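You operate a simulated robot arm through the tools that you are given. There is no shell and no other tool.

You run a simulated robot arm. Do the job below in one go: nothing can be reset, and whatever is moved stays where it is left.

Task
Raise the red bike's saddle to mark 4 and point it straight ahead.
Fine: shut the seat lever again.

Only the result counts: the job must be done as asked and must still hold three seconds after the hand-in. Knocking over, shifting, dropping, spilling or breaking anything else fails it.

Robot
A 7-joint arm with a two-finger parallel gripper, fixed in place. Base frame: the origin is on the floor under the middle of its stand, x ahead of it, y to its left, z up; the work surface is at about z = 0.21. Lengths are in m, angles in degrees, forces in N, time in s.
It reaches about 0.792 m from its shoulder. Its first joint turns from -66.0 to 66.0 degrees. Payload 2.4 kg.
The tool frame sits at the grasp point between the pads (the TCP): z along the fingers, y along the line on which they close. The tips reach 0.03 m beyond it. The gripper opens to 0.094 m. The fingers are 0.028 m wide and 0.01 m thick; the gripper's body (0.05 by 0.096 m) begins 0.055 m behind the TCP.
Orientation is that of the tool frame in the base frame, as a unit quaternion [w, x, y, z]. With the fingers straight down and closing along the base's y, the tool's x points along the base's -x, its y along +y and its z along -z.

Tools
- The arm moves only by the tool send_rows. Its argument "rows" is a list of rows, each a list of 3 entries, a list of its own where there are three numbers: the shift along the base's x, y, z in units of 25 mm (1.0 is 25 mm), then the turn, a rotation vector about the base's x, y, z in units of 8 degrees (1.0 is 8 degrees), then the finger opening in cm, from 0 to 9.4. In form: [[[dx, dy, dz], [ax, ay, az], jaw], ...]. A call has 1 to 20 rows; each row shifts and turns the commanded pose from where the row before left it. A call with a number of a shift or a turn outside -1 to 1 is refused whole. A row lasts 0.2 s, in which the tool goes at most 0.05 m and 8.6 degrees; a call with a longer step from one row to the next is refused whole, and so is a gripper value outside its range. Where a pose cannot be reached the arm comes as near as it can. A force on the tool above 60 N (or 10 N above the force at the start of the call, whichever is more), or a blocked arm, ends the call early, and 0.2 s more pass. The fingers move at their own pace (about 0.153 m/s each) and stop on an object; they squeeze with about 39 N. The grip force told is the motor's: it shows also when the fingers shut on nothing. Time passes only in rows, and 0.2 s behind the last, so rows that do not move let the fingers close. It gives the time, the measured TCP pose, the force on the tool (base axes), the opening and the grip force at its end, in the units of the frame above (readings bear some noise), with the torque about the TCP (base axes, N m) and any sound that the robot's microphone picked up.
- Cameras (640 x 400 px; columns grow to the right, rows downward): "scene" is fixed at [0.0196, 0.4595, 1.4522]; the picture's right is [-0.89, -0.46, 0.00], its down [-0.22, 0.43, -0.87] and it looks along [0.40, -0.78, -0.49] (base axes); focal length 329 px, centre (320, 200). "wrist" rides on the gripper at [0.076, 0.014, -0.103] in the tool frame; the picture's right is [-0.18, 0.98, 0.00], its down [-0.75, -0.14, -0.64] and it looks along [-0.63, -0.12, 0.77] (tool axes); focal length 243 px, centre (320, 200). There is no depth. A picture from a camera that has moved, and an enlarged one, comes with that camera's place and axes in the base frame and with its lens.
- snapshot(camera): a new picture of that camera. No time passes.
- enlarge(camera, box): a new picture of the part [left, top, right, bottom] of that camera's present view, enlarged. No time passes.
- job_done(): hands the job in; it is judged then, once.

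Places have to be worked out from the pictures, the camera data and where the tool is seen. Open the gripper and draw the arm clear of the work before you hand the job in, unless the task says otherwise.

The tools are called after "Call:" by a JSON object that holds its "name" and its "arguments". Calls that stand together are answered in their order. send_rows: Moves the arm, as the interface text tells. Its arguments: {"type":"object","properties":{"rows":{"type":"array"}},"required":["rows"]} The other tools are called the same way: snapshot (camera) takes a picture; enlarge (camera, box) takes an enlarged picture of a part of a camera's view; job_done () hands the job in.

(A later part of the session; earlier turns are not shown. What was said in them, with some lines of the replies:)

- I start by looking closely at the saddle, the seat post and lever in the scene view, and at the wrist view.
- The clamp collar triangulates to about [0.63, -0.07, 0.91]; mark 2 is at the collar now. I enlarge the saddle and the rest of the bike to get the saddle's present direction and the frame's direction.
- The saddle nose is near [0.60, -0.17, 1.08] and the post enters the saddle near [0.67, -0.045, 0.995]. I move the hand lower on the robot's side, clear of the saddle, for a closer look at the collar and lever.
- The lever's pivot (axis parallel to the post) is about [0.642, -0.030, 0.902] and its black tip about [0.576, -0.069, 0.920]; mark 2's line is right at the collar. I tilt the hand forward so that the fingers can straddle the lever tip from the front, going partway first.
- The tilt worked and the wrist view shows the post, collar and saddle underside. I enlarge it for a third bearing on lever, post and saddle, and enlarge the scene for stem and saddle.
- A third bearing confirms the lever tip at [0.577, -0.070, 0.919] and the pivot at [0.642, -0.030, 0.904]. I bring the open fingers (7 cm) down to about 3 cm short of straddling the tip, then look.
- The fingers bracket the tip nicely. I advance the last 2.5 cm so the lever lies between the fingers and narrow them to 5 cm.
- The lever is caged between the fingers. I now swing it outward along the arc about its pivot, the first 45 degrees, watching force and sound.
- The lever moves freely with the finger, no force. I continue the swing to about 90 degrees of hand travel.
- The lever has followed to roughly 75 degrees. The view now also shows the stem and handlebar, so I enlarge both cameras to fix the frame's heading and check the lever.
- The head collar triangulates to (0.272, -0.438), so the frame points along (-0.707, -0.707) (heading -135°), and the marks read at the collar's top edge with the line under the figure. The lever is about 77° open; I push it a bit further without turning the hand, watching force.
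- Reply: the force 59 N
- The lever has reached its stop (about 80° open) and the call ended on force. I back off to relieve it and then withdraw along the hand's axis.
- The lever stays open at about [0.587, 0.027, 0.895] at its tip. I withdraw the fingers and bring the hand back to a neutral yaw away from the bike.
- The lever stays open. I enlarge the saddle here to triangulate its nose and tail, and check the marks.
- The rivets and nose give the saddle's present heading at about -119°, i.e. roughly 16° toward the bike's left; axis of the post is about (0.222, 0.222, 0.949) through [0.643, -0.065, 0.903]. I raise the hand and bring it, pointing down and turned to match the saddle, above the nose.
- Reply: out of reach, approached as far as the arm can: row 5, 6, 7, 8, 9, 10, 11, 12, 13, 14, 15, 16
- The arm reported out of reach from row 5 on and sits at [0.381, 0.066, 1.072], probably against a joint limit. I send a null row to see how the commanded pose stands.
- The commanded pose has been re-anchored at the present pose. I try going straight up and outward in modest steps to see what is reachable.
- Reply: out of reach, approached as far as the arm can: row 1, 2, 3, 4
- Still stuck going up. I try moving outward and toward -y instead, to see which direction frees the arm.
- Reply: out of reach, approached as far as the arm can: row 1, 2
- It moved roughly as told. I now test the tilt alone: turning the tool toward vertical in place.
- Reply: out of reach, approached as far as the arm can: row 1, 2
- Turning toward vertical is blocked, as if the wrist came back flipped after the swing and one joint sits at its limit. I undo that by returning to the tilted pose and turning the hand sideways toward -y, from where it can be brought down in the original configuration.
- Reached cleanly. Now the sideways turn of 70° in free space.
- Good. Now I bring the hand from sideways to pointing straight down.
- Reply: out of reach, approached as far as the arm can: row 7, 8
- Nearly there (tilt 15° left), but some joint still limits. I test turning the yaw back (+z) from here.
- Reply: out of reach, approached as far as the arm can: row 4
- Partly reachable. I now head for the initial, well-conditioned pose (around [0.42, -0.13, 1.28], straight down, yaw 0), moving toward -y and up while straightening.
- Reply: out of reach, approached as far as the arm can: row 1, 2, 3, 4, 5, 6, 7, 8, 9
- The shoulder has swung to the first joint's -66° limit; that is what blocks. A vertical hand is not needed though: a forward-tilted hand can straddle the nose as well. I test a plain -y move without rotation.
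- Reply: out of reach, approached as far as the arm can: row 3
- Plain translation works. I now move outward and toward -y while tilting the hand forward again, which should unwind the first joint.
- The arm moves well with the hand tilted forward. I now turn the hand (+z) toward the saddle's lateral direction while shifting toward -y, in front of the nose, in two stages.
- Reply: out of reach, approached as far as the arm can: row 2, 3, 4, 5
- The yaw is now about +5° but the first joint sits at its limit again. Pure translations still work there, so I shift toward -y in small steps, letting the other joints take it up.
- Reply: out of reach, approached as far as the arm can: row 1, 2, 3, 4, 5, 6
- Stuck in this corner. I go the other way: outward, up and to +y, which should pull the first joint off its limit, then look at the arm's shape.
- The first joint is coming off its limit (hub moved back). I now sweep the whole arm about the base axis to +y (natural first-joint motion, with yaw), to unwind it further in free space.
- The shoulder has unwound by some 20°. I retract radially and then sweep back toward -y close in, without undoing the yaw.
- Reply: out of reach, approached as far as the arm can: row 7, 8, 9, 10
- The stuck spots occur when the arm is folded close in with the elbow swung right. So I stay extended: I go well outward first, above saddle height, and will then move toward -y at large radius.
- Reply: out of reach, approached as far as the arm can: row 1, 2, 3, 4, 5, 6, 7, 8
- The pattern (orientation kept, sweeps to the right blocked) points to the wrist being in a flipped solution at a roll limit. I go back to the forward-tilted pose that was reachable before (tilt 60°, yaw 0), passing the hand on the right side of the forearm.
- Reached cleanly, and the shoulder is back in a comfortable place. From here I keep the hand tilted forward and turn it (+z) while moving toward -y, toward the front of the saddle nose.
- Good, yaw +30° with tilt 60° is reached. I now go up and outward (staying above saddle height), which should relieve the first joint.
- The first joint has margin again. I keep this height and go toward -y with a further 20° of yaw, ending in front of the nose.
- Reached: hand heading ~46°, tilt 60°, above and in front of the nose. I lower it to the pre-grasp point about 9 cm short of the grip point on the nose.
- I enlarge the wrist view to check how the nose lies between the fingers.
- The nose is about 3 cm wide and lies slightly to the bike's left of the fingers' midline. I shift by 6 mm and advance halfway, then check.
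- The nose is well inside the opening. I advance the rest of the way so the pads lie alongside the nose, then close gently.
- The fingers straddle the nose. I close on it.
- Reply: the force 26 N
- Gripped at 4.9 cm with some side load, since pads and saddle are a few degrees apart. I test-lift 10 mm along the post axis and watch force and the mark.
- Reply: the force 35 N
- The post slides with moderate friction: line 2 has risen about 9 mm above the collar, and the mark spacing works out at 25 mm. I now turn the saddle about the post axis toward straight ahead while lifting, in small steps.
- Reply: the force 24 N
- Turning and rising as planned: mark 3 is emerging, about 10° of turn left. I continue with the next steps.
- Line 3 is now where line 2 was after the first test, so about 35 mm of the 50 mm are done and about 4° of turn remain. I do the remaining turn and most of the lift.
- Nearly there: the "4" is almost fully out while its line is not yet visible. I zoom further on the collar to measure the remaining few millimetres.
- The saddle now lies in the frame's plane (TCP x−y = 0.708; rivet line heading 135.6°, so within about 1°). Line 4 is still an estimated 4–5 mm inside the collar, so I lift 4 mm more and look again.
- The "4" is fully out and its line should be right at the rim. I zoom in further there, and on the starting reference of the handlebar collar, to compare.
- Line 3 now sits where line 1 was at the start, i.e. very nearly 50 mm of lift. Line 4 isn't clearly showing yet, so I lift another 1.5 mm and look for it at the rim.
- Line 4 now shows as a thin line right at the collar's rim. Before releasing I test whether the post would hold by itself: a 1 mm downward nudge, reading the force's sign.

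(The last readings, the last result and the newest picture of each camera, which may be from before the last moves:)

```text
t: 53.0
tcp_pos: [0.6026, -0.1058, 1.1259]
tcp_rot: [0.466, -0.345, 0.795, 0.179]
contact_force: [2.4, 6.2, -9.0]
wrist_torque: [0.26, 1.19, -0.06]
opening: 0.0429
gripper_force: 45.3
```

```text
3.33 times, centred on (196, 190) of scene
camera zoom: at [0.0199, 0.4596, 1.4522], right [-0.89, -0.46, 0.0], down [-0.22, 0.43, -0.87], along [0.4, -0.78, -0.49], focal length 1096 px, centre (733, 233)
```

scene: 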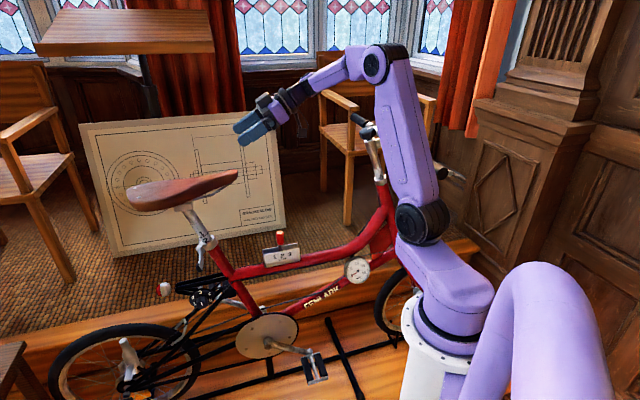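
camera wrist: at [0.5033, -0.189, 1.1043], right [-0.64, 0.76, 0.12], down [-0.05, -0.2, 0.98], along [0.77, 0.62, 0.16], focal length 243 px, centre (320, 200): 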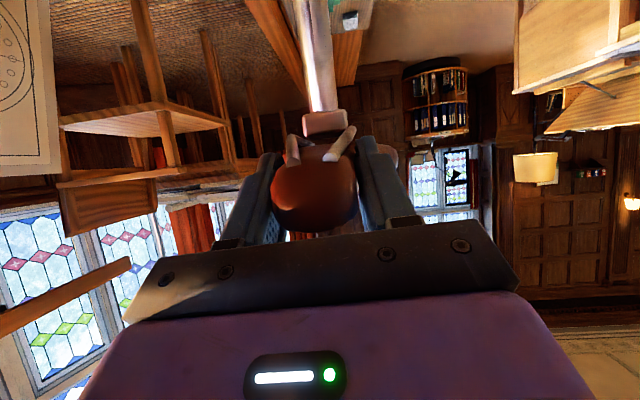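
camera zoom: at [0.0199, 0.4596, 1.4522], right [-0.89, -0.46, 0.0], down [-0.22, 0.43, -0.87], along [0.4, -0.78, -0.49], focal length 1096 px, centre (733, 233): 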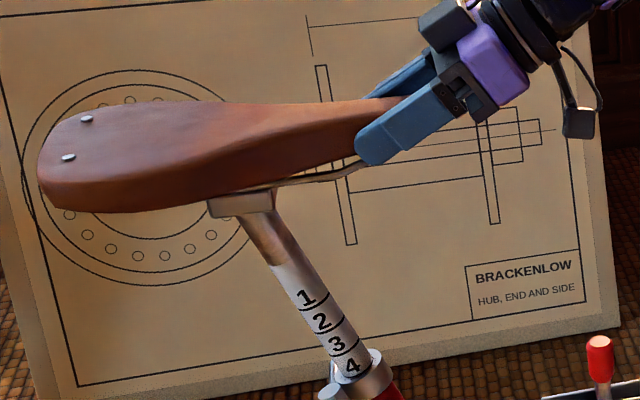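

The load dropped to 9 N without the post moving, so friction holds. I ease another 0.8 mm down to confirm it carries its own weight.

Call:
{"name": "send_rows", "arguments": {"rows": [[[-0.008, -0.008, -0.032], [0, 0, 0], 2.0], [[0, 0, 0], [0, 0, 0], 2.0]]}}

Call:
{"name": "enlarge", "arguments": {"camera": "scene", "box": [200, 234, 216, 246]}}

```text
t: 53.6
tcp_pos: [0.6039, -0.1068, 1.1259]
tcp_rot: [0.467, -0.344, 0.795, 0.178]
contact_force: [-1.9, 5.4, 1.4]
wrist_torque: [0.63, 0.52, 0.33]
opening: 0.0432
gripper_force: 45.2
```

```text
16.00 times, centred on (208, 240) of scene
camera zoom: at [0.0196, 0.4597, 1.4522], right [-0.89, -0.46, 0.0], down [-0.22, 0.43, -0.87], along [0.4, -0.78, -0.49], focal length 5262 px, centre (2112, -440)
```

zoom: 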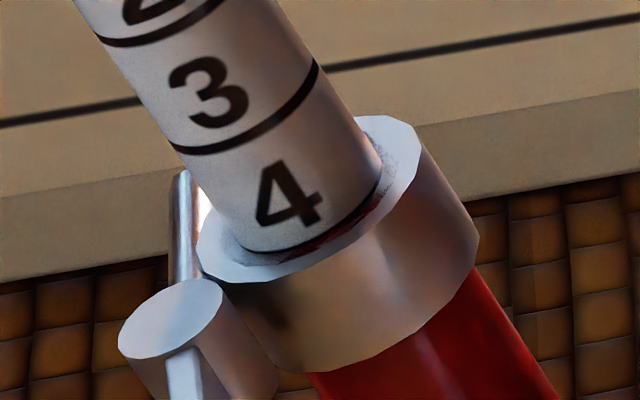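

The post carries its own weight and line 4 is still at the rim. I open the fingers in place.

Call:
{"name": "send_rows", "arguments": {"rows": [[[0, 0, 0], [0, 0, 0], 5.0], [[0, 0, 0], [0, 0, 0], 6.5], [[0, 0, 0], [0, 0, 0], 8.0], [[0, 0, 0], [0, 0, 0], 9.0]]}}

Call:
{"name": "enlarge", "arguments": {"camera": "scene", "box": [200, 234, 216, 246]}}

Call:
{"name": "enlarge", "arguments": {"camera": "wrist", "box": [160, 40, 480, 240]}}

```text
t: 54.6
tcp_pos: [0.6018, -0.1067, 1.1254]
tcp_rot: [0.466, -0.343, 0.796, 0.177]
contact_force: [-0.9, -0.3, -0.2]
wrist_torque: [-0.01, -0.01, 0.01]
opening: 0.0897
gripper_force: 0.1
```

```text
16.00 times, centred on (208, 240) of scene
camera zoom: at [0.0196, 0.4595, 1.4522], right [-0.89, -0.46, 0.0], down [-0.22, 0.43, -0.87], along [0.4, -0.78, -0.49], focal length 5262 px, centre (2112, -440)
```

zoom: 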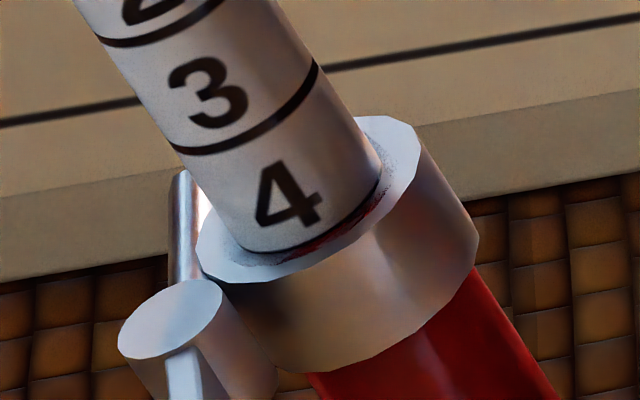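

```text
2.00 times, centred on (320, 140) of wrist
camera zoom: at [0.5045, -0.1881, 1.1094], right [-0.64, 0.76, 0.12], down [-0.05, -0.2, 0.98], along [0.77, 0.62, 0.16], focal length 485 px, centre (320, 320)
```

zoom: 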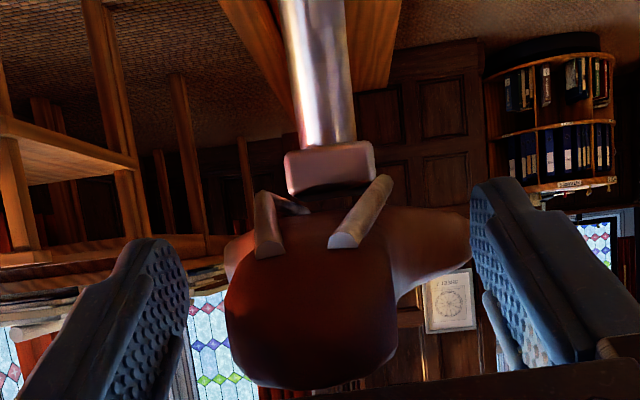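

The saddle holds at mark 4 and straight. I back the hand out along its axis, then up, clear of the nose.

Call:
{"name": "send_rows", "arguments": {"rows": [[[-0.62, -0.6, 0.5], [0, 0, 0], 9.0], [[-0.62, -0.6, 0.5], [0, 0, 0], 9.0], [[-0.62, -0.6, 0.5], [0, 0, 0], 9.0], [[-0.62, -0.6, 0.5], [0, 0, 0], 9.0], [[-0.3, 0, 0.9], [0, 0, 0], 9.0], [[-0.3, 0, 0.9], [0, 0, 0], 9.0]]}}

Call:
{"name": "snapshot", "arguments": {"camera": "scene"}}

Call:
{"name": "snapshot", "arguments": {"camera": "wrist"}}

```text
t: 56.0
tcp_pos: [0.5243, -0.1665, 1.2206]
tcp_rot: [0.465, -0.343, 0.797, 0.176]
contact_force: [-0.7, 0.7, -0.1]
wrist_torque: [-0.01, -0.01, -0.01]
opening: 0.0898
gripper_force: 0.1
```

```text
taken
```

scene: 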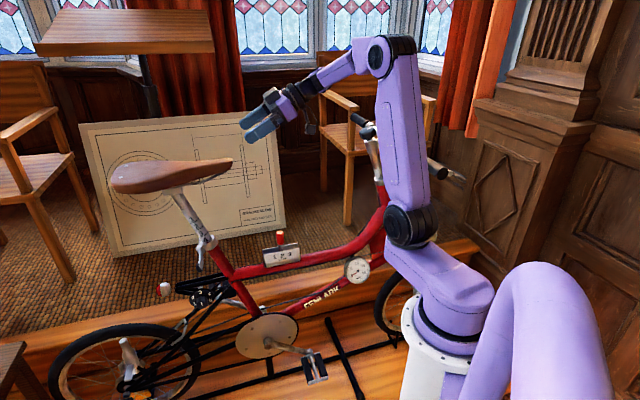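

```text
taken
camera wrist: at [0.4266, -0.2483, 1.2054], right [-0.64, 0.76, 0.12], down [-0.05, -0.2, 0.98], along [0.77, 0.62, 0.16], focal length 243 px, centre (320, 200)
```

wrist: 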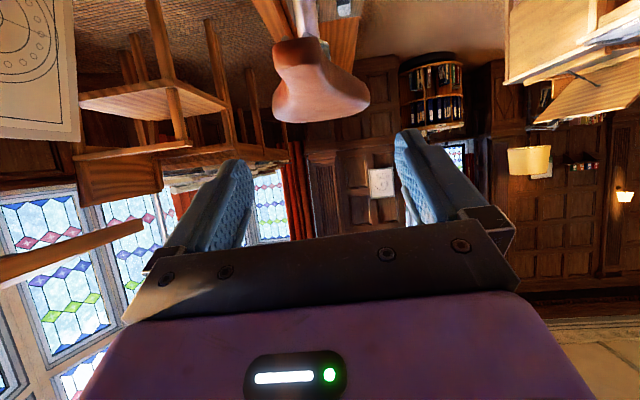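

I check the saddle's direction from this front view together with a scene close-up.

Call:
{"name": "enlarge", "arguments": {"camera": "wrist", "box": [220, 0, 412, 130]}}

Call:
{"name": "enlarge", "arguments": {"camera": "scene", "box": [90, 140, 282, 260]}}

Call:
{"name": "enlarge", "arguments": {"camera": "scene", "box": [190, 225, 222, 255]}}

```text
3.08 times, centred on (316, 65) of wrist
camera zoom: at [0.4266, -0.2483, 1.2054], right [-0.64, 0.76, 0.12], down [-0.05, -0.2, 0.98], along [0.77, 0.62, 0.16], focal length 746 px, centre (332, 615)
```

zoom: 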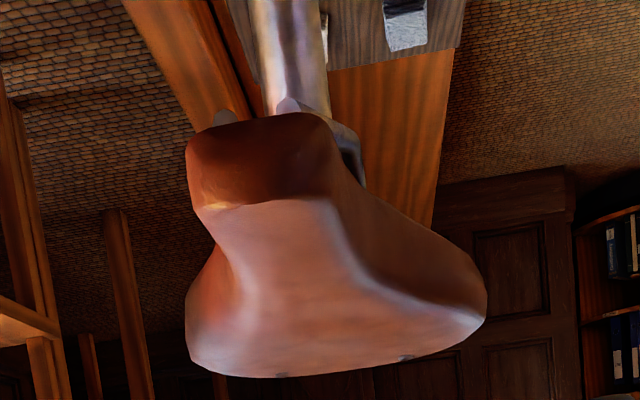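

```text
3.33 times, centred on (186, 200) of scene
camera zoom: at [0.0196, 0.4595, 1.4522], right [-0.89, -0.46, 0.0], down [-0.22, 0.43, -0.87], along [0.4, -0.78, -0.49], focal length 1096 px, centre (767, 200)
```

zoom: 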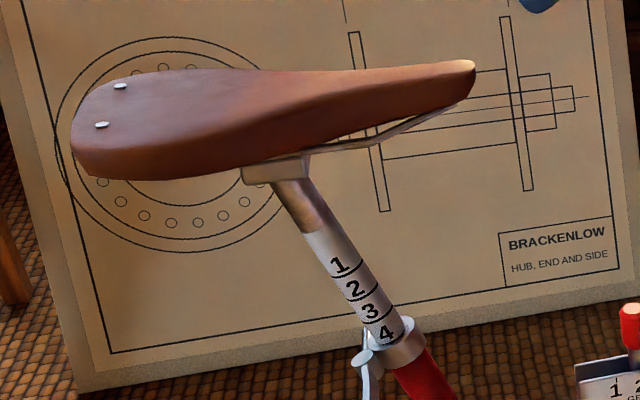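

```text
13.33 times, centred on (206, 240) of scene
camera zoom: at [0.0196, 0.4595, 1.4522], right [-0.89, -0.46, 0.0], down [-0.22, 0.43, -0.87], along [0.4, -0.78, -0.49], focal length 4385 px, centre (1840, -333)
```

zoom: 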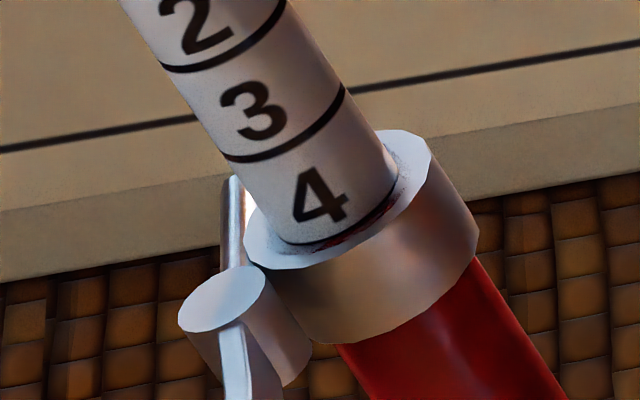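

The saddle is straight (front view gives heading within 1°) and at mark 4. Now for the lever: I retrace to the neutral tilted pose and close the fingers into a fist for pushing.

Call:
{"name": "send_rows", "arguments": {"rows": [[[-0.2, 0.78, 0], [0, 0, -0.35], 9.0], [[-0.2, 0.78, 0], [0, 0, -0.35], 9.0], [[-0.2, 0.78, 0], [0, 0, -0.35], 8.0], [[-0.2, 0.78, 0], [0, 0, -0.35], 6.0], [[-0.2, 0.78, 0], [0, 0, -0.35], 4.0], [[-0.3, 0.27, -0.9], [0, 0, 0], 2.0], [[-0.3, 0.27, -0.9], [0, 0, 0], 0], [[-0.3, 0.27, -0.9], [0, 0, 0], 0], [[-0.3, 0.27, -0.9], [0, 0, 0], 0], [[-0.15, 0.9, -0.2], [0, 0, -0.75], 0], [[-0.15, 0.9, -0.2], [0, 0, -0.75], 0], [[-0.15, 0.9, -0.2], [0, 0, -0.75], 0], [[-0.15, 0.9, -0.2], [0, 0, -0.75], 0], [[-0.15, 0.9, -0.2], [0, 0, -0.75], 0]]}}

Call:
{"name": "snapshot", "arguments": {"camera": "scene"}}

Call:
{"name": "snapshot", "arguments": {"camera": "wrist"}}

```text
t: 59.0
tcp_pos: [0.464, 0.0466, 1.1163]
tcp_rot: [0.507, -0.047, 0.861, 0.007]
contact_force: [-0.3, -0.3, 0.5]
wrist_torque: [0.02, 0.01, 0.01]
opening: 0.0
gripper_force: 33.3
out of reach, approached as far as the arm can: row 11, 12, 13
```

```text
taken
```

scene: 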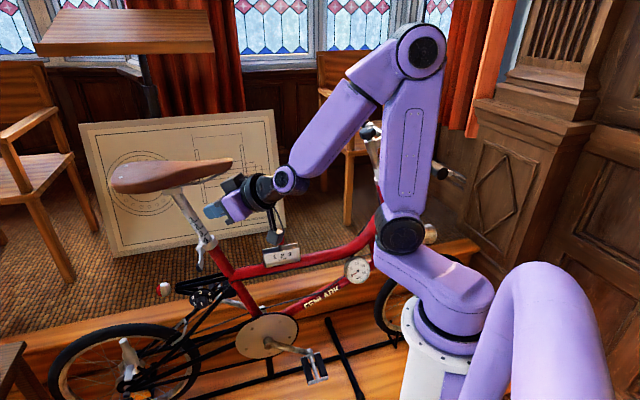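

```text
taken
camera wrist: at [0.3381, 0.0496, 1.0987], right [0.0, 0.99, 0.13], down [-0.18, -0.12, 0.97], along [0.98, -0.03, 0.18], focal length 243 px, centre (320, 200)
```

wrist: 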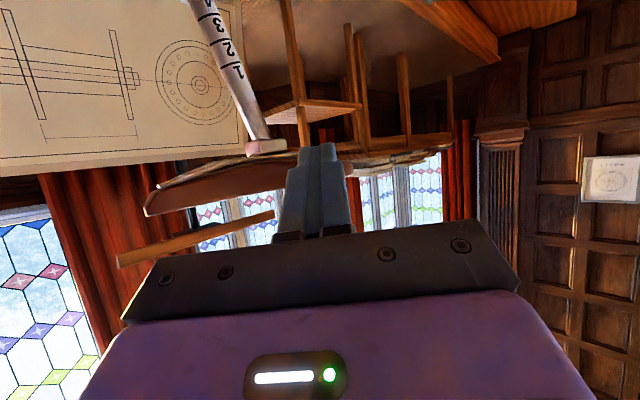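

The fist is closed and the hand is in the neutral tilted pose. I go down at y = 0.075 to the outer side of the opened lever's tip, first partway.

Call:
{"name": "send_rows", "arguments": {"rows": [[[0, 0.25, -0.93], [0, 0, 0], 0], [[0, 0.25, -0.93], [0, 0, 0], 0], [[0, 0.25, -0.93], [0, 0, 0], 0], [[0, 0.25, -0.93], [0, 0, 0], 0], [[0, 0.25, -0.93], [0, 0, 0], 0], [[0.7, 0, -0.6], [0, 0, 0], 0], [[0.7, 0, -0.6], [0, 0, 0], 0], [[0.7, 0, -0.6], [0, 0, 0], 0]]}}

Call:
{"name": "snapshot", "arguments": {"camera": "wrist"}}

Call:
{"name": "enlarge", "arguments": {"camera": "scene", "box": [150, 180, 310, 280]}}

```text
t: 60.8
tcp_pos: [0.5205, 0.077, 0.9584]
tcp_rot: [0.508, -0.043, 0.861, 0.008]
contact_force: [0.2, 0.2, 0.2]
wrist_torque: [-0.02, -0.02, 0.01]
opening: 0.0001
gripper_force: 33.1
```

```text
taken
camera wrist: at [0.3934, 0.0801, 0.9403], right [0.01, 0.99, 0.13], down [-0.19, -0.13, 0.97], along [0.98, -0.03, 0.18], focal length 243 px, centre (320, 200)
```

wrist: 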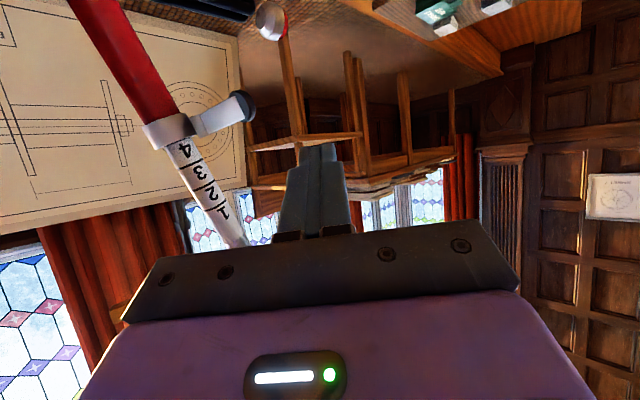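

```text
4.00 times, centred on (230, 230) of scene
camera zoom: at [0.0196, 0.4595, 1.4522], right [-0.89, -0.46, 0.0], down [-0.22, 0.43, -0.87], along [0.4, -0.78, -0.49], focal length 1316 px, centre (680, 80)
```

zoom: 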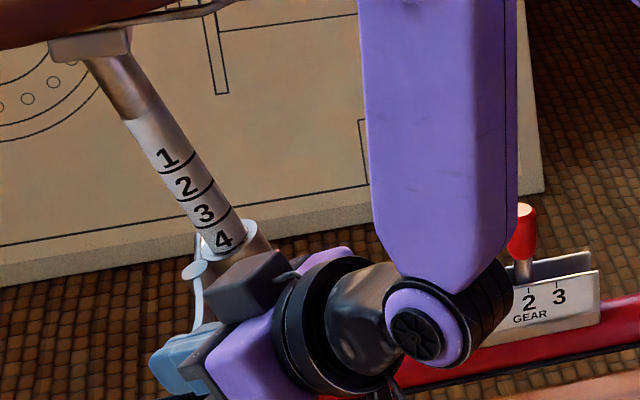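

The wrist view confirms the open lever tip at (0.587, 0.026, 0.897), left of the fist. I advance the fist beside it and begin pushing toward -y.

Call:
{"name": "send_rows", "arguments": {"rows": [[[0.7, 0, -0.66], [0, 0, 0], 0], [[0.7, 0, -0.66], [0, 0, 0], 0], [[0.7, 0, -0.66], [0, 0, 0], 0], [[0, -0.6, 0.05], [0, 0, 0], 0], [[0, -0.6, 0.05], [0, 0, 0], 0]]}}

Call:
{"name": "enlarge", "arguments": {"camera": "wrist", "box": [160, 40, 416, 200]}}

Call:
{"name": "enlarge", "arguments": {"camera": "scene", "box": [170, 210, 266, 270]}}

```text
t: 62.0
tcp_pos: [0.5707, 0.0467, 0.9091]
tcp_rot: [0.507, -0.044, 0.861, 0.008]
contact_force: [0.0, 0.1, 1.0]
wrist_torque: [0.02, 0.03, -0.01]
opening: 0.0
gripper_force: 32.9
```

```text
2.50 times, centred on (288, 120) of wrist
camera zoom: at [0.4441, 0.0491, 0.891], right [0.01, 0.99, 0.13], down [-0.19, -0.13, 0.97], along [0.98, -0.03, 0.18], focal length 606 px, centre (400, 400)
```

zoom: 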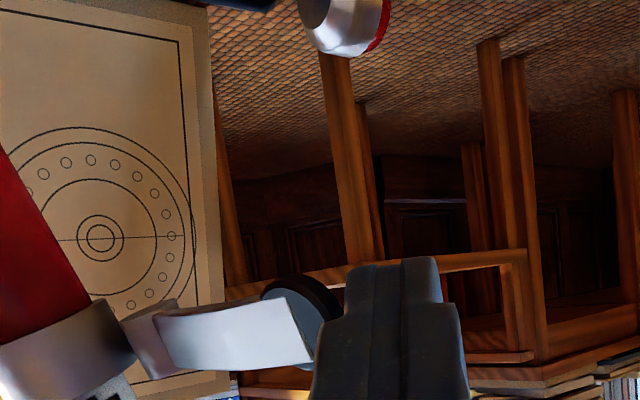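

```text
6.67 times, centred on (218, 240) of scene
camera zoom: at [0.0196, 0.4595, 1.4522], right [-0.89, -0.46, 0.0], down [-0.22, 0.43, -0.87], along [0.4, -0.78, -0.49], focal length 2192 px, centre (1000, -67)
```

zoom: 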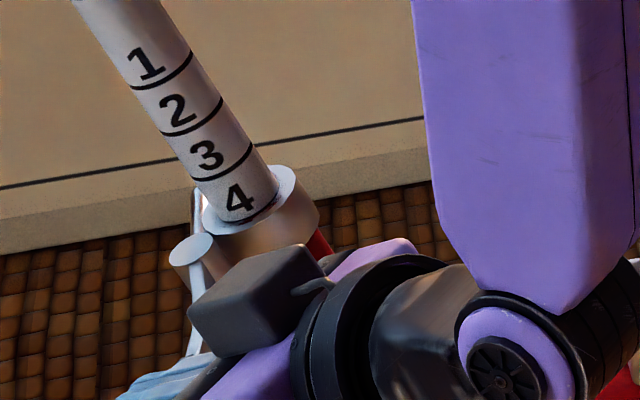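

The fist touches the lever's cap. I push on toward -y in small steps, rising slightly with the lever plane.

Call:
{"name": "send_rows", "arguments": {"rows": [[[0, -0.5, 0.06], [0, 0, 0], 0], [[0, -0.5, 0.06], [0, 0, 0], 0], [[0, -0.5, 0.06], [0, 0, 0], 0], [[0, -0.5, 0.06], [0, 0, 0], 0]]}}

Call:
{"name": "enlarge", "arguments": {"camera": "wrist", "box": [160, 40, 416, 200]}}

Call:
{"name": "enlarge", "arguments": {"camera": "scene", "box": [170, 210, 266, 270]}}

```text
t: 62.8
tcp_pos: [0.5672, 0.0321, 0.9116]
tcp_rot: [0.504, -0.065, 0.861, 0.018]
contact_force: [-4.4, 6.8, 3.4]
wrist_torque: [0.01, -0.03, 0.08]
opening: 0.0
gripper_force: 32.6
stopped in row 3: the force on the tool passed its limit at 66 N (the readings are from after the stop); the commanded pose is now the measured one
```

```text
2.50 times, centred on (288, 120) of wrist
camera zoom: at [0.4403, 0.0284, 0.8953], right [-0.04, 0.99, 0.13], down [-0.17, -0.13, 0.98], along [0.98, 0.02, 0.18], focal length 606 px, centre (400, 400)
```

zoom: 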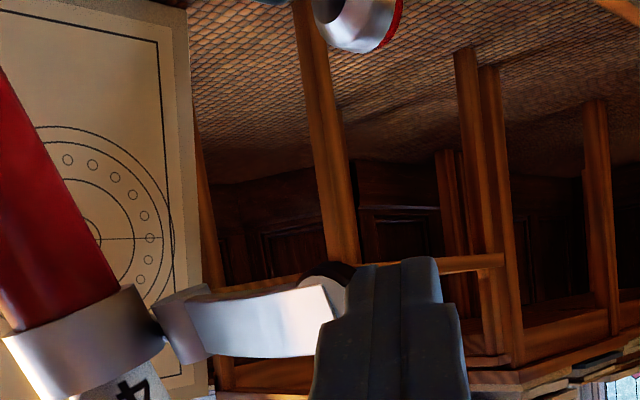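

```text
6.67 times, centred on (218, 240) of scene
camera zoom: at [0.0195, 0.4596, 1.4522], right [-0.89, -0.46, 0.0], down [-0.22, 0.43, -0.87], along [0.4, -0.78, -0.49], focal length 2192 px, centre (1000, -67)
```

zoom: 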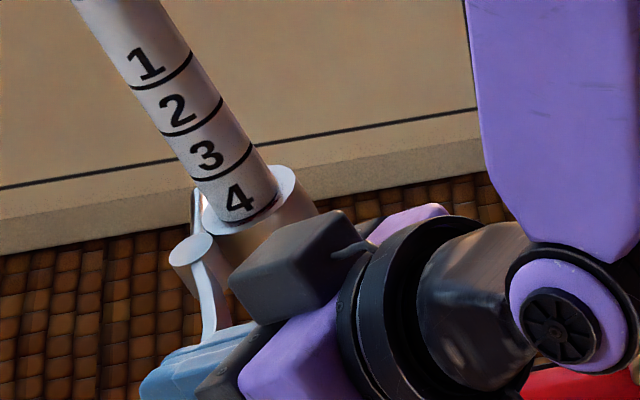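

The fist's rounded tip met the lever's end disc and pushed toward the pivot, so the call stopped at 66 N; the post marks look unchanged. I back off, reach further in so that the finger's flank lies on the lever's rear side, and push again along the arc.

Call:
{"name": "send_rows", "arguments": {"rows": [[[0, 0.8, 0], [0, 0, -0.2], 0], [[0, 0.8, -0.1], [0, 0, -0.2], 0], [[0.66, 0, -0.1], [0, 0, -0.2], 0], [[0.66, 0, -0.1], [0, 0, -0.2], 0]]}}

Call:
{"name": "enlarge", "arguments": {"camera": "wrist", "box": [160, 40, 416, 200]}}

Call:
{"name": "enlarge", "arguments": {"camera": "scene", "box": [150, 190, 278, 270]}}

```text
t: 63.8
tcp_pos: [0.5996, 0.072, 0.9041]
tcp_rot: [0.504, -0.014, 0.863, -0.011]
contact_force: [0.2, 1.2, 0.1]
wrist_torque: [0.01, 0.03, 0.03]
opening: 0.0002
gripper_force: 33.0
```

```text
2.50 times, centred on (288, 120) of wrist
camera zoom: at [0.4736, 0.0829, 0.8867], right [0.08, 0.99, 0.13], down [-0.19, -0.11, 0.98], along [0.98, -0.1, 0.18], focal length 606 px, centre (400, 400)
```

zoom: 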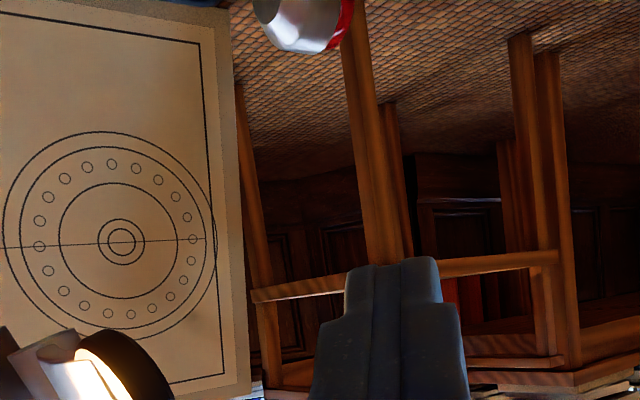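

```text
5.00 times, centred on (214, 230) of scene
camera zoom: at [0.0196, 0.4595, 1.4522], right [-0.89, -0.46, 0.0], down [-0.22, 0.43, -0.87], along [0.4, -0.78, -0.49], focal length 1644 px, centre (850, 50)
```

zoom: 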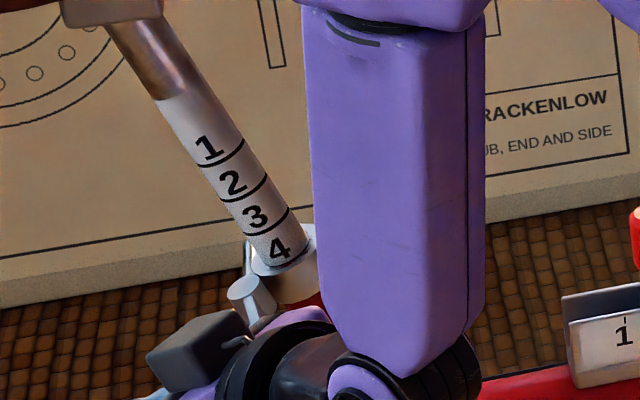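

The lever is now at about heading 141° (slightly nudged) and the fist is beyond its rear side. I push along the arc, first half.

Call:
{"name": "send_rows", "arguments": {"rows": [[[-0.1, -0.8, 0], [0, 0, 0], 0], [[-0.2, -0.5, 0.03], [0, 0, 0], 0], [[-0.3, -0.5, 0.06], [0, 0, 0], 0], [[-0.25, -0.5, 0.08], [0, 0, 0], 0]]}}

Call:
{"name": "enlarge", "arguments": {"camera": "wrist", "box": [160, 40, 416, 200]}}

Call:
{"name": "enlarge", "arguments": {"camera": "scene", "box": [150, 190, 278, 270]}}

```text
t: 64.8
tcp_pos: [0.5789, 0.0105, 0.9112]
tcp_rot: [0.505, -0.014, 0.863, -0.01]
contact_force: [0.7, 0.4, -0.5]
wrist_torque: [0.0, 0.0, 0.02]
opening: 0.0001
gripper_force: 32.9
```

```text
2.50 times, centred on (288, 120) of wrist
camera zoom: at [0.4531, 0.0234, 0.8935], right [0.08, 0.99, 0.13], down [-0.19, -0.11, 0.98], along [0.98, -0.1, 0.18], focal length 606 px, centre (400, 400)
```

zoom: 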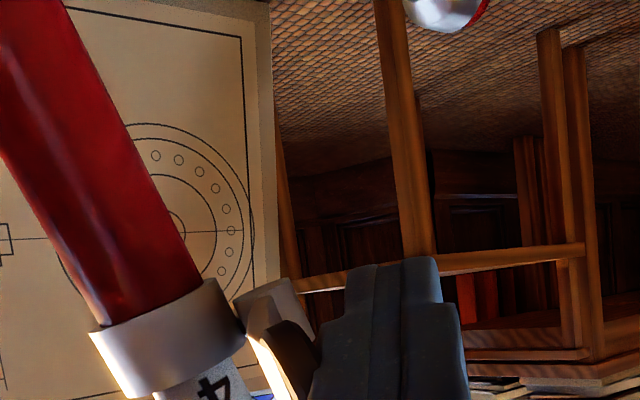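

```text
5.00 times, centred on (214, 230) of scene
camera zoom: at [0.0196, 0.4595, 1.4522], right [-0.89, -0.46, 0.0], down [-0.22, 0.43, -0.87], along [0.4, -0.78, -0.49], focal length 1644 px, centre (850, 50)
```

zoom: 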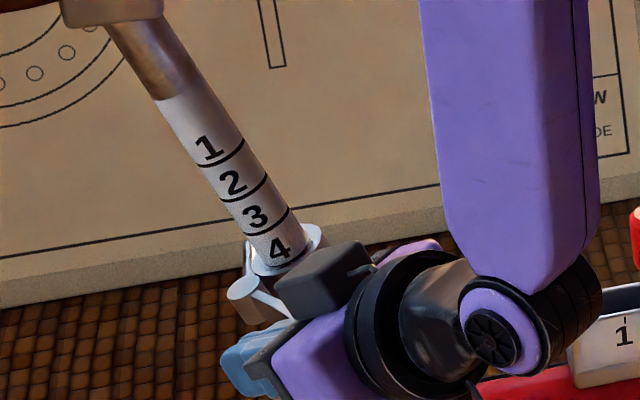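

The lever follows without load. I continue along the arc toward the closed position.

Call:
{"name": "send_rows", "arguments": {"rows": [[[-0.2, -0.5, 0.07], [0, 0, 0], 0], [[-0.2, -0.5, 0.07], [0, 0, 0], 0], [[-0.15, -0.5, 0.07], [0, 0, 0], 0], [[-0.1, -0.4, 0.07], [0, 0, 0], 0]]}}

Call:
{"name": "enlarge", "arguments": {"camera": "wrist", "box": [160, 40, 416, 200]}}

Call:
{"name": "enlarge", "arguments": {"camera": "scene", "box": [150, 190, 278, 270]}}

```text
t: 65.8
tcp_pos: [0.5626, -0.0355, 0.9168]
tcp_rot: [0.504, -0.015, 0.864, -0.01]
contact_force: [-0.5, -0.2, 0.6]
wrist_torque: [0.01, -0.01, -0.01]
opening: 0.0
gripper_force: 33.0
```

```text
2.50 times, centred on (288, 120) of wrist
camera zoom: at [0.4354, -0.0233, 0.8998], right [0.08, 0.99, 0.13], down [-0.19, -0.11, 0.98], along [0.98, -0.1, 0.18], focal length 606 px, centre (400, 400)
```

zoom: 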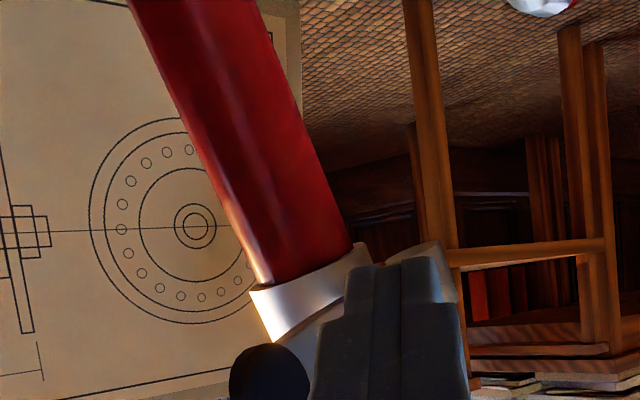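

```text
5.00 times, centred on (214, 230) of scene
camera zoom: at [0.0196, 0.4595, 1.4522], right [-0.89, -0.46, 0.0], down [-0.22, 0.43, -0.87], along [0.4, -0.78, -0.49], focal length 1644 px, centre (850, 50)
```

zoom: 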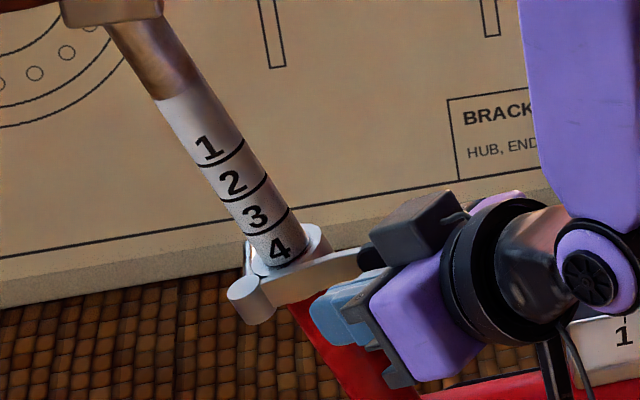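

The lever tip is back at about (0.577, -0.068, 0.915), essentially its original closed place. I press gently a little further to make sure it is fully shut.

Call:
{"name": "send_rows", "arguments": {"rows": [[[0, -0.2, 0.02], [0, 0, 0], 0], [[0, -0.2, 0.02], [0, 0, 0], 0]]}}

Call:
{"name": "enlarge", "arguments": {"camera": "scene", "box": [180, 205, 244, 245]}}

```text
t: 66.4
tcp_pos: [0.5634, -0.0452, 0.917]
tcp_rot: [0.504, -0.014, 0.864, -0.011]
contact_force: [0.4, -0.1, -0.6]
wrist_torque: [0.0, 0.02, 0.03]
opening: 0.0002
gripper_force: 32.5
```

```text
10.00 times, centred on (212, 225) of scene
camera zoom: at [0.0196, 0.4595, 1.4522], right [-0.89, -0.46, 0.0], down [-0.22, 0.43, -0.87], along [0.4, -0.78, -0.49], focal length 3289 px, centre (1400, -50)
```

zoom: 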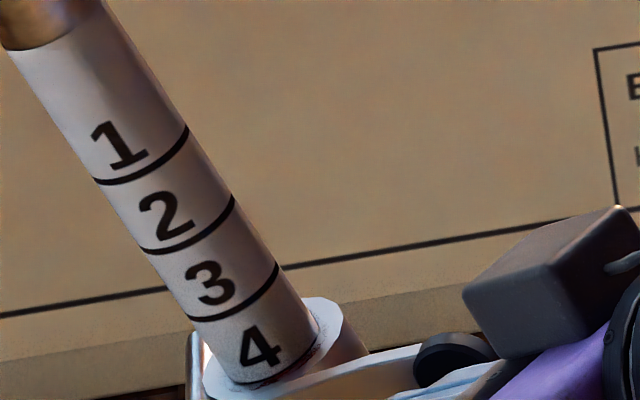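

No contact yet; the cap sits where it was at the very start. I press on a few more millimetres until I feel it.

Call:
{"name": "send_rows", "arguments": {"rows": [[[0, -0.12, 0.02], [0, 0, 0], 0], [[0, -0.12, 0.02], [0, 0, 0], 0], [[0, -0.12, 0.02], [0, 0, 0], 0]]}}

Call:
{"name": "enlarge", "arguments": {"camera": "wrist", "box": [160, 60, 416, 220]}}

Call:
{"name": "enlarge", "arguments": {"camera": "scene", "box": [180, 205, 260, 265]}}

```text
t: 67.2
tcp_pos: [0.5627, -0.0507, 0.9179]
tcp_rot: [0.502, -0.018, 0.864, -0.008]
contact_force: [1.2, 11.7, -5.7]
wrist_torque: [0.11, 0.15, 0.42]
opening: 0.0
gripper_force: 32.9
```

```text
2.50 times, centred on (288, 140) of wrist
camera zoom: at [0.4363, -0.0407, 0.9016], right [0.07, 0.99, 0.13], down [-0.18, -0.11, 0.98], along [0.98, -0.09, 0.17], focal length 606 px, centre (400, 350)
```

zoom: 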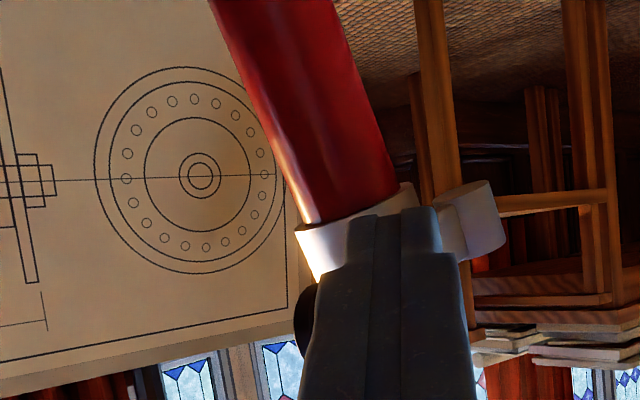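

```text
6.67 times, centred on (220, 235) of scene
camera zoom: at [0.0197, 0.4598, 1.4521], right [-0.89, -0.46, 0.0], down [-0.22, 0.43, -0.87], along [0.4, -0.78, -0.49], focal length 2192 px, centre (987, -33)
```

zoom: 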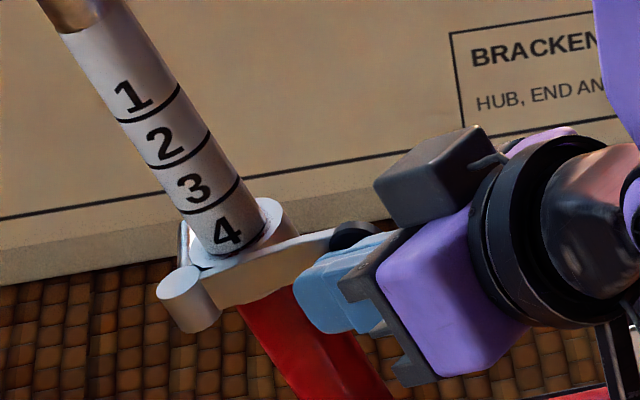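

I now feel 12 N against the lever at its stop. One more small push to be certain it's fully home.

Call:
{"name": "send_rows", "arguments": {"rows": [[[0, -0.08, 0.0], [0, 0, 0], 0], [[0, -0.06, 0.0], [0, 0, 0], 0]]}}

Call:
{"name": "enlarge", "arguments": {"camera": "scene", "box": [180, 205, 260, 265]}}

```text
t: 67.8
tcp_pos: [0.5618, -0.0521, 0.918]
tcp_rot: [0.503, -0.02, 0.864, -0.008]
contact_force: [-12.3, 26.5, 0.2]
wrist_torque: [0.03, 0.04, 0.71]
opening: 0.0
gripper_force: 33.2
```

```text
6.67 times, centred on (220, 235) of scene
camera zoom: at [0.0192, 0.4602, 1.452], right [-0.89, -0.46, 0.0], down [-0.22, 0.43, -0.87], along [0.4, -0.78, -0.49], focal length 2192 px, centre (987, -33)
```

zoom: 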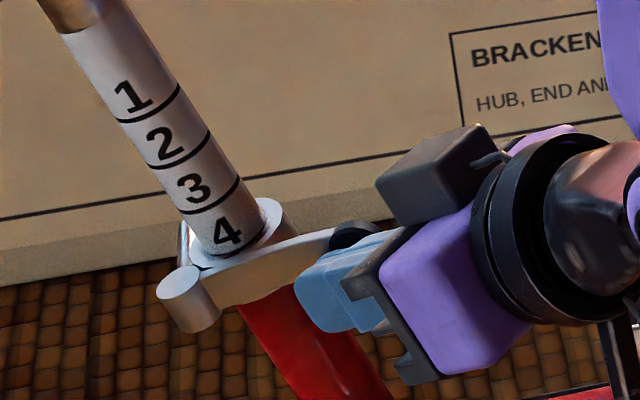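

The lever is against its closed stop (27 N, no movement). I move off sideways, then back away from the bike and open the gripper.

Call:
{"name": "send_rows", "arguments": {"rows": [[[0, 0.6, 0], [0, 0, 0], 0], [[0, 0.8, 0], [0, 0, 0], 0], [[-0.8, 0.2, 0.5], [0, 0, 0], 0], [[-0.8, 0.2, 0.5], [0, 0, 0], 0], [[-0.8, 0.2, 0.6], [0, 0, 0], 0], [[-0.8, 0.2, 0.8], [0, 0, 0], 2.0], [[-0.6, 0.2, 0.9], [0, 0, 0], 5.0], [[-0.4, 0.2, 0.9], [0, 0, 0], 8.0], [[-0.2, 0.2, 0.9], [0, 0, 0], 9.0]]}}

Call:
{"name": "snapshot", "arguments": {"camera": "scene"}}

Call:
{"name": "snapshot", "arguments": {"camera": "wrist"}}

```text
t: 69.8
tcp_pos: [0.4551, 0.0129, 1.0459]
tcp_rot: [0.504, -0.013, 0.864, -0.012]
contact_force: [-0.6, 0.2, -0.2]
wrist_torque: [0.01, 0.02, -0.03]
opening: 0.0901
gripper_force: 0.0
```

```text
taken
```

scene: 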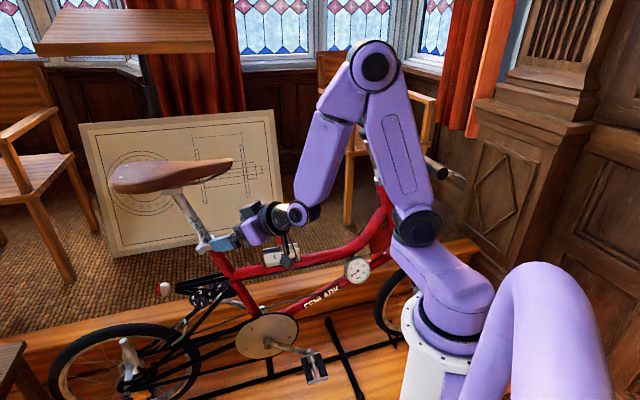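

```text
taken
camera wrist: at [0.3287, 0.0245, 1.0288], right [0.08, 0.99, 0.13], down [-0.19, -0.11, 0.98], along [0.98, -0.1, 0.18], focal length 243 px, centre (320, 200)
```

wrist: 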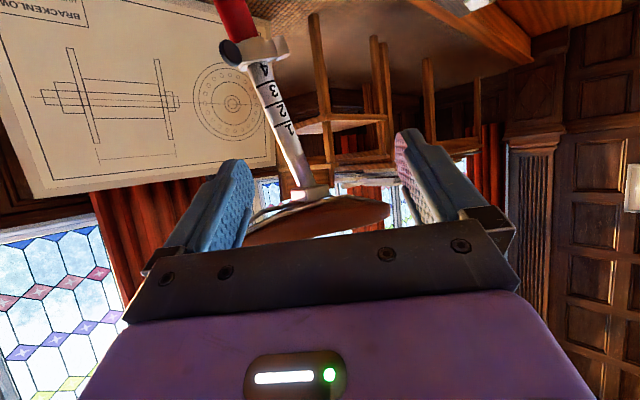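

I draw the hand further away and then inspect the marks, the lever and the gear lever.

Call:
{"name": "send_rows", "arguments": {"rows": [[[-0.1, 0.8, 0.4], [0, 0, 0], 9.0], [[-0.1, 0.8, 0.4], [0, 0, 0], 9.0], [[-0.1, 0.8, 0.4], [0, 0, 0], 9.0], [[-0.1, 0.8, 0.4], [0, 0, 0], 9.0], [[-0.1, 0.8, 0.4], [0, 0, 0], 9.0]]}}

Call:
{"name": "snapshot", "arguments": {"camera": "scene"}}

Call:
{"name": "enlarge", "arguments": {"camera": "scene", "box": [190, 215, 238, 255]}}

Call:
{"name": "enlarge", "arguments": {"camera": "wrist", "box": [100, 0, 292, 120]}}

Call:
{"name": "enlarge", "arguments": {"camera": "scene", "box": [90, 140, 282, 260]}}

```text
t: 71.0
tcp_pos: [0.4396, 0.113, 1.0945]
tcp_rot: [0.504, -0.014, 0.863, -0.011]
contact_force: [-0.4, 0.7, 1.1]
wrist_torque: [0.02, 0.01, 0.0]
opening: 0.0899
gripper_force: 0.1
```

```text
taken
```

scene: 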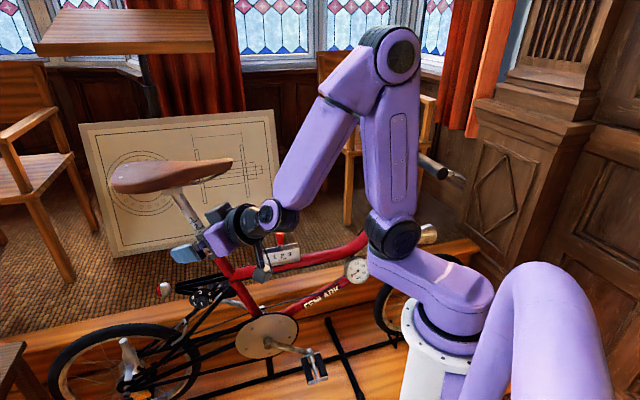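

```text
10.00 times, centred on (214, 235) of scene
camera zoom: at [0.0196, 0.4595, 1.4522], right [-0.89, -0.46, 0.0], down [-0.22, 0.43, -0.87], along [0.4, -0.78, -0.49], focal length 3289 px, centre (1380, -150)
```

zoom: 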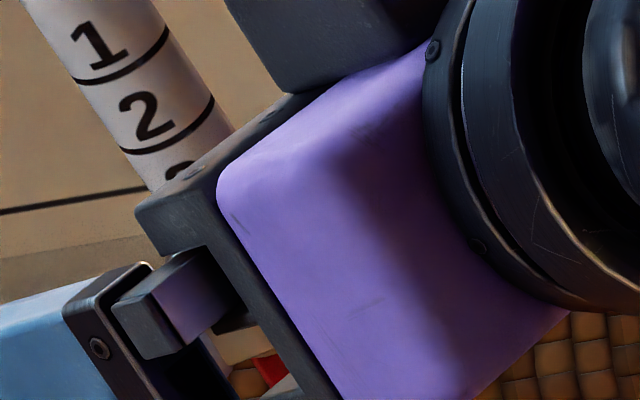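

```text
3.33 times, centred on (196, 60) of wrist
camera zoom: at [0.3141, 0.1242, 1.0782], right [0.08, 0.99, 0.13], down [-0.19, -0.11, 0.98], along [0.98, -0.1, 0.18], focal length 809 px, centre (733, 667)
```

zoom: 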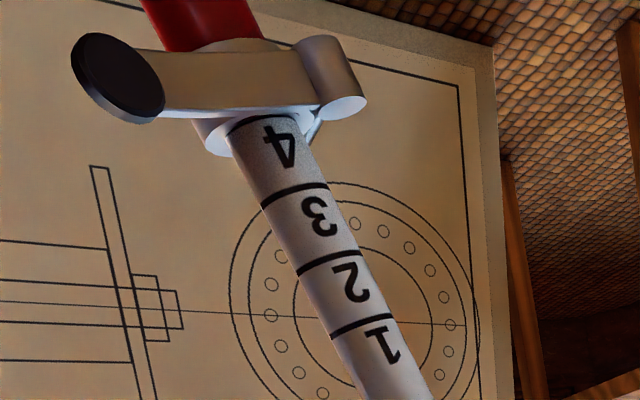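

```text
3.33 times, centred on (186, 200) of scene
camera zoom: at [0.0196, 0.4595, 1.4522], right [-0.89, -0.46, 0.0], down [-0.22, 0.43, -0.87], along [0.4, -0.78, -0.49], focal length 1096 px, centre (767, 200)
```

zoom: 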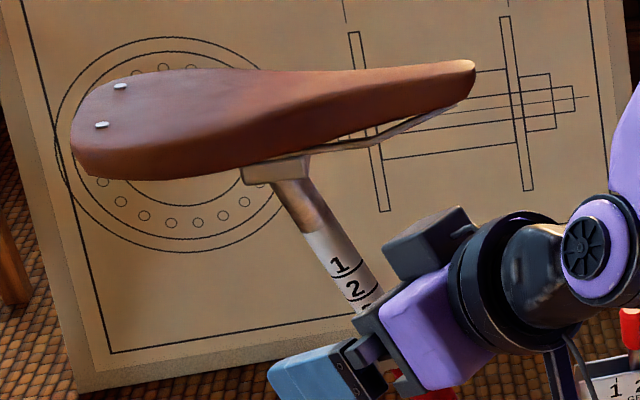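

Line 4 is right at the collar's rim, the lever lies shut as at the start, and the saddle is unchanged since release. I draw the arm further clear and take a last look.

Call:
{"name": "send_rows", "arguments": {"rows": [[[-0.3, 0.7, 0.6], [0, 0, 0], 9.0], [[-0.3, 0.7, 0.6], [0, 0, 0], 9.0], [[-0.3, 0.7, 0.6], [0, 0, 0], 9.0], [[-0.3, 0.7, 0.6], [0, 0, 0], 9.0], [[-0.3, 0.7, 0.6], [0, 0, 0], 9.0], [[-0.3, 0.7, 0.6], [0, 0, 0], 9.0]]}}

Call:
{"name": "snapshot", "arguments": {"camera": "scene"}}

Call:
{"name": "snapshot", "arguments": {"camera": "wrist"}}

```text
t: 72.4
tcp_pos: [0.3957, 0.2207, 1.1872]
tcp_rot: [0.504, -0.014, 0.864, -0.011]
contact_force: [0.1, 0.5, -1.0]
wrist_torque: [0.01, -0.01, 0.02]
opening: 0.0902
gripper_force: 0.0
```

```text
taken
```

scene: 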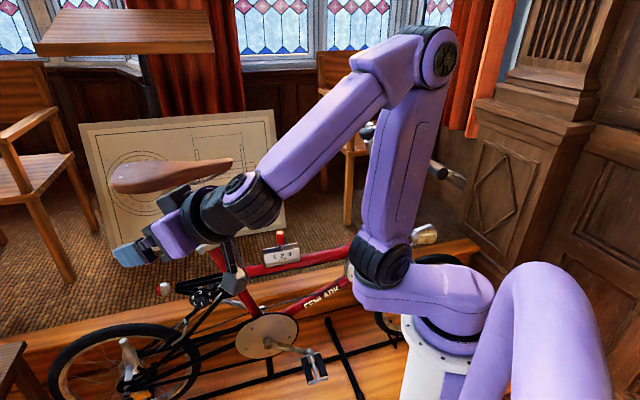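

```text
taken
camera wrist: at [0.2692, 0.2317, 1.1691], right [0.08, 0.99, 0.13], down [-0.19, -0.11, 0.98], along [0.98, -0.1, 0.18], focal length 243 px, centre (320, 200)
```

wrist: 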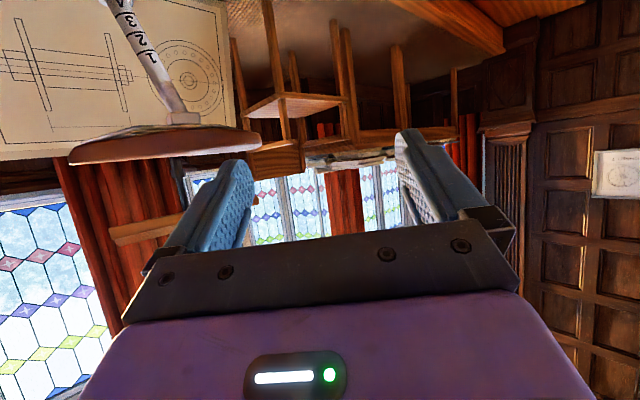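

The arm is well clear with the gripper open. The saddle is at mark 4 and pointing straight ahead, the lever is shut, and the rest of the bike is where it was, so I hand the job in.

Call:
{"name": "job_done", "arguments": {}}

```text
The job is handed in.
```

The red bike's saddle is raised to mark 4, points straight ahead, and the seat lever is shut again. The job is handed in, and no result has come back yet.

- **Height:** the line under the 4 sits at the collar's top rim, the same way line 2 did at the start. I judge it within about 1 mm.
- **Direction:** I turned the saddle about 16° back from the left. From the pictures it lines up with the frame to within about 1°.
- **Lever:** it is back where it started. I pressed it against its closed stop with about 27 N and it did not move. The saddle did not shift while I closed it.

While I worked the lever, two pushes hit the force limit: one opening it to its stop, and one closing it, where the fingers met the end cap. The bike did not shift either time. In the last pictures nothing else around it looks moved. The gripper is open and the arm is about 20 cm from the bike.
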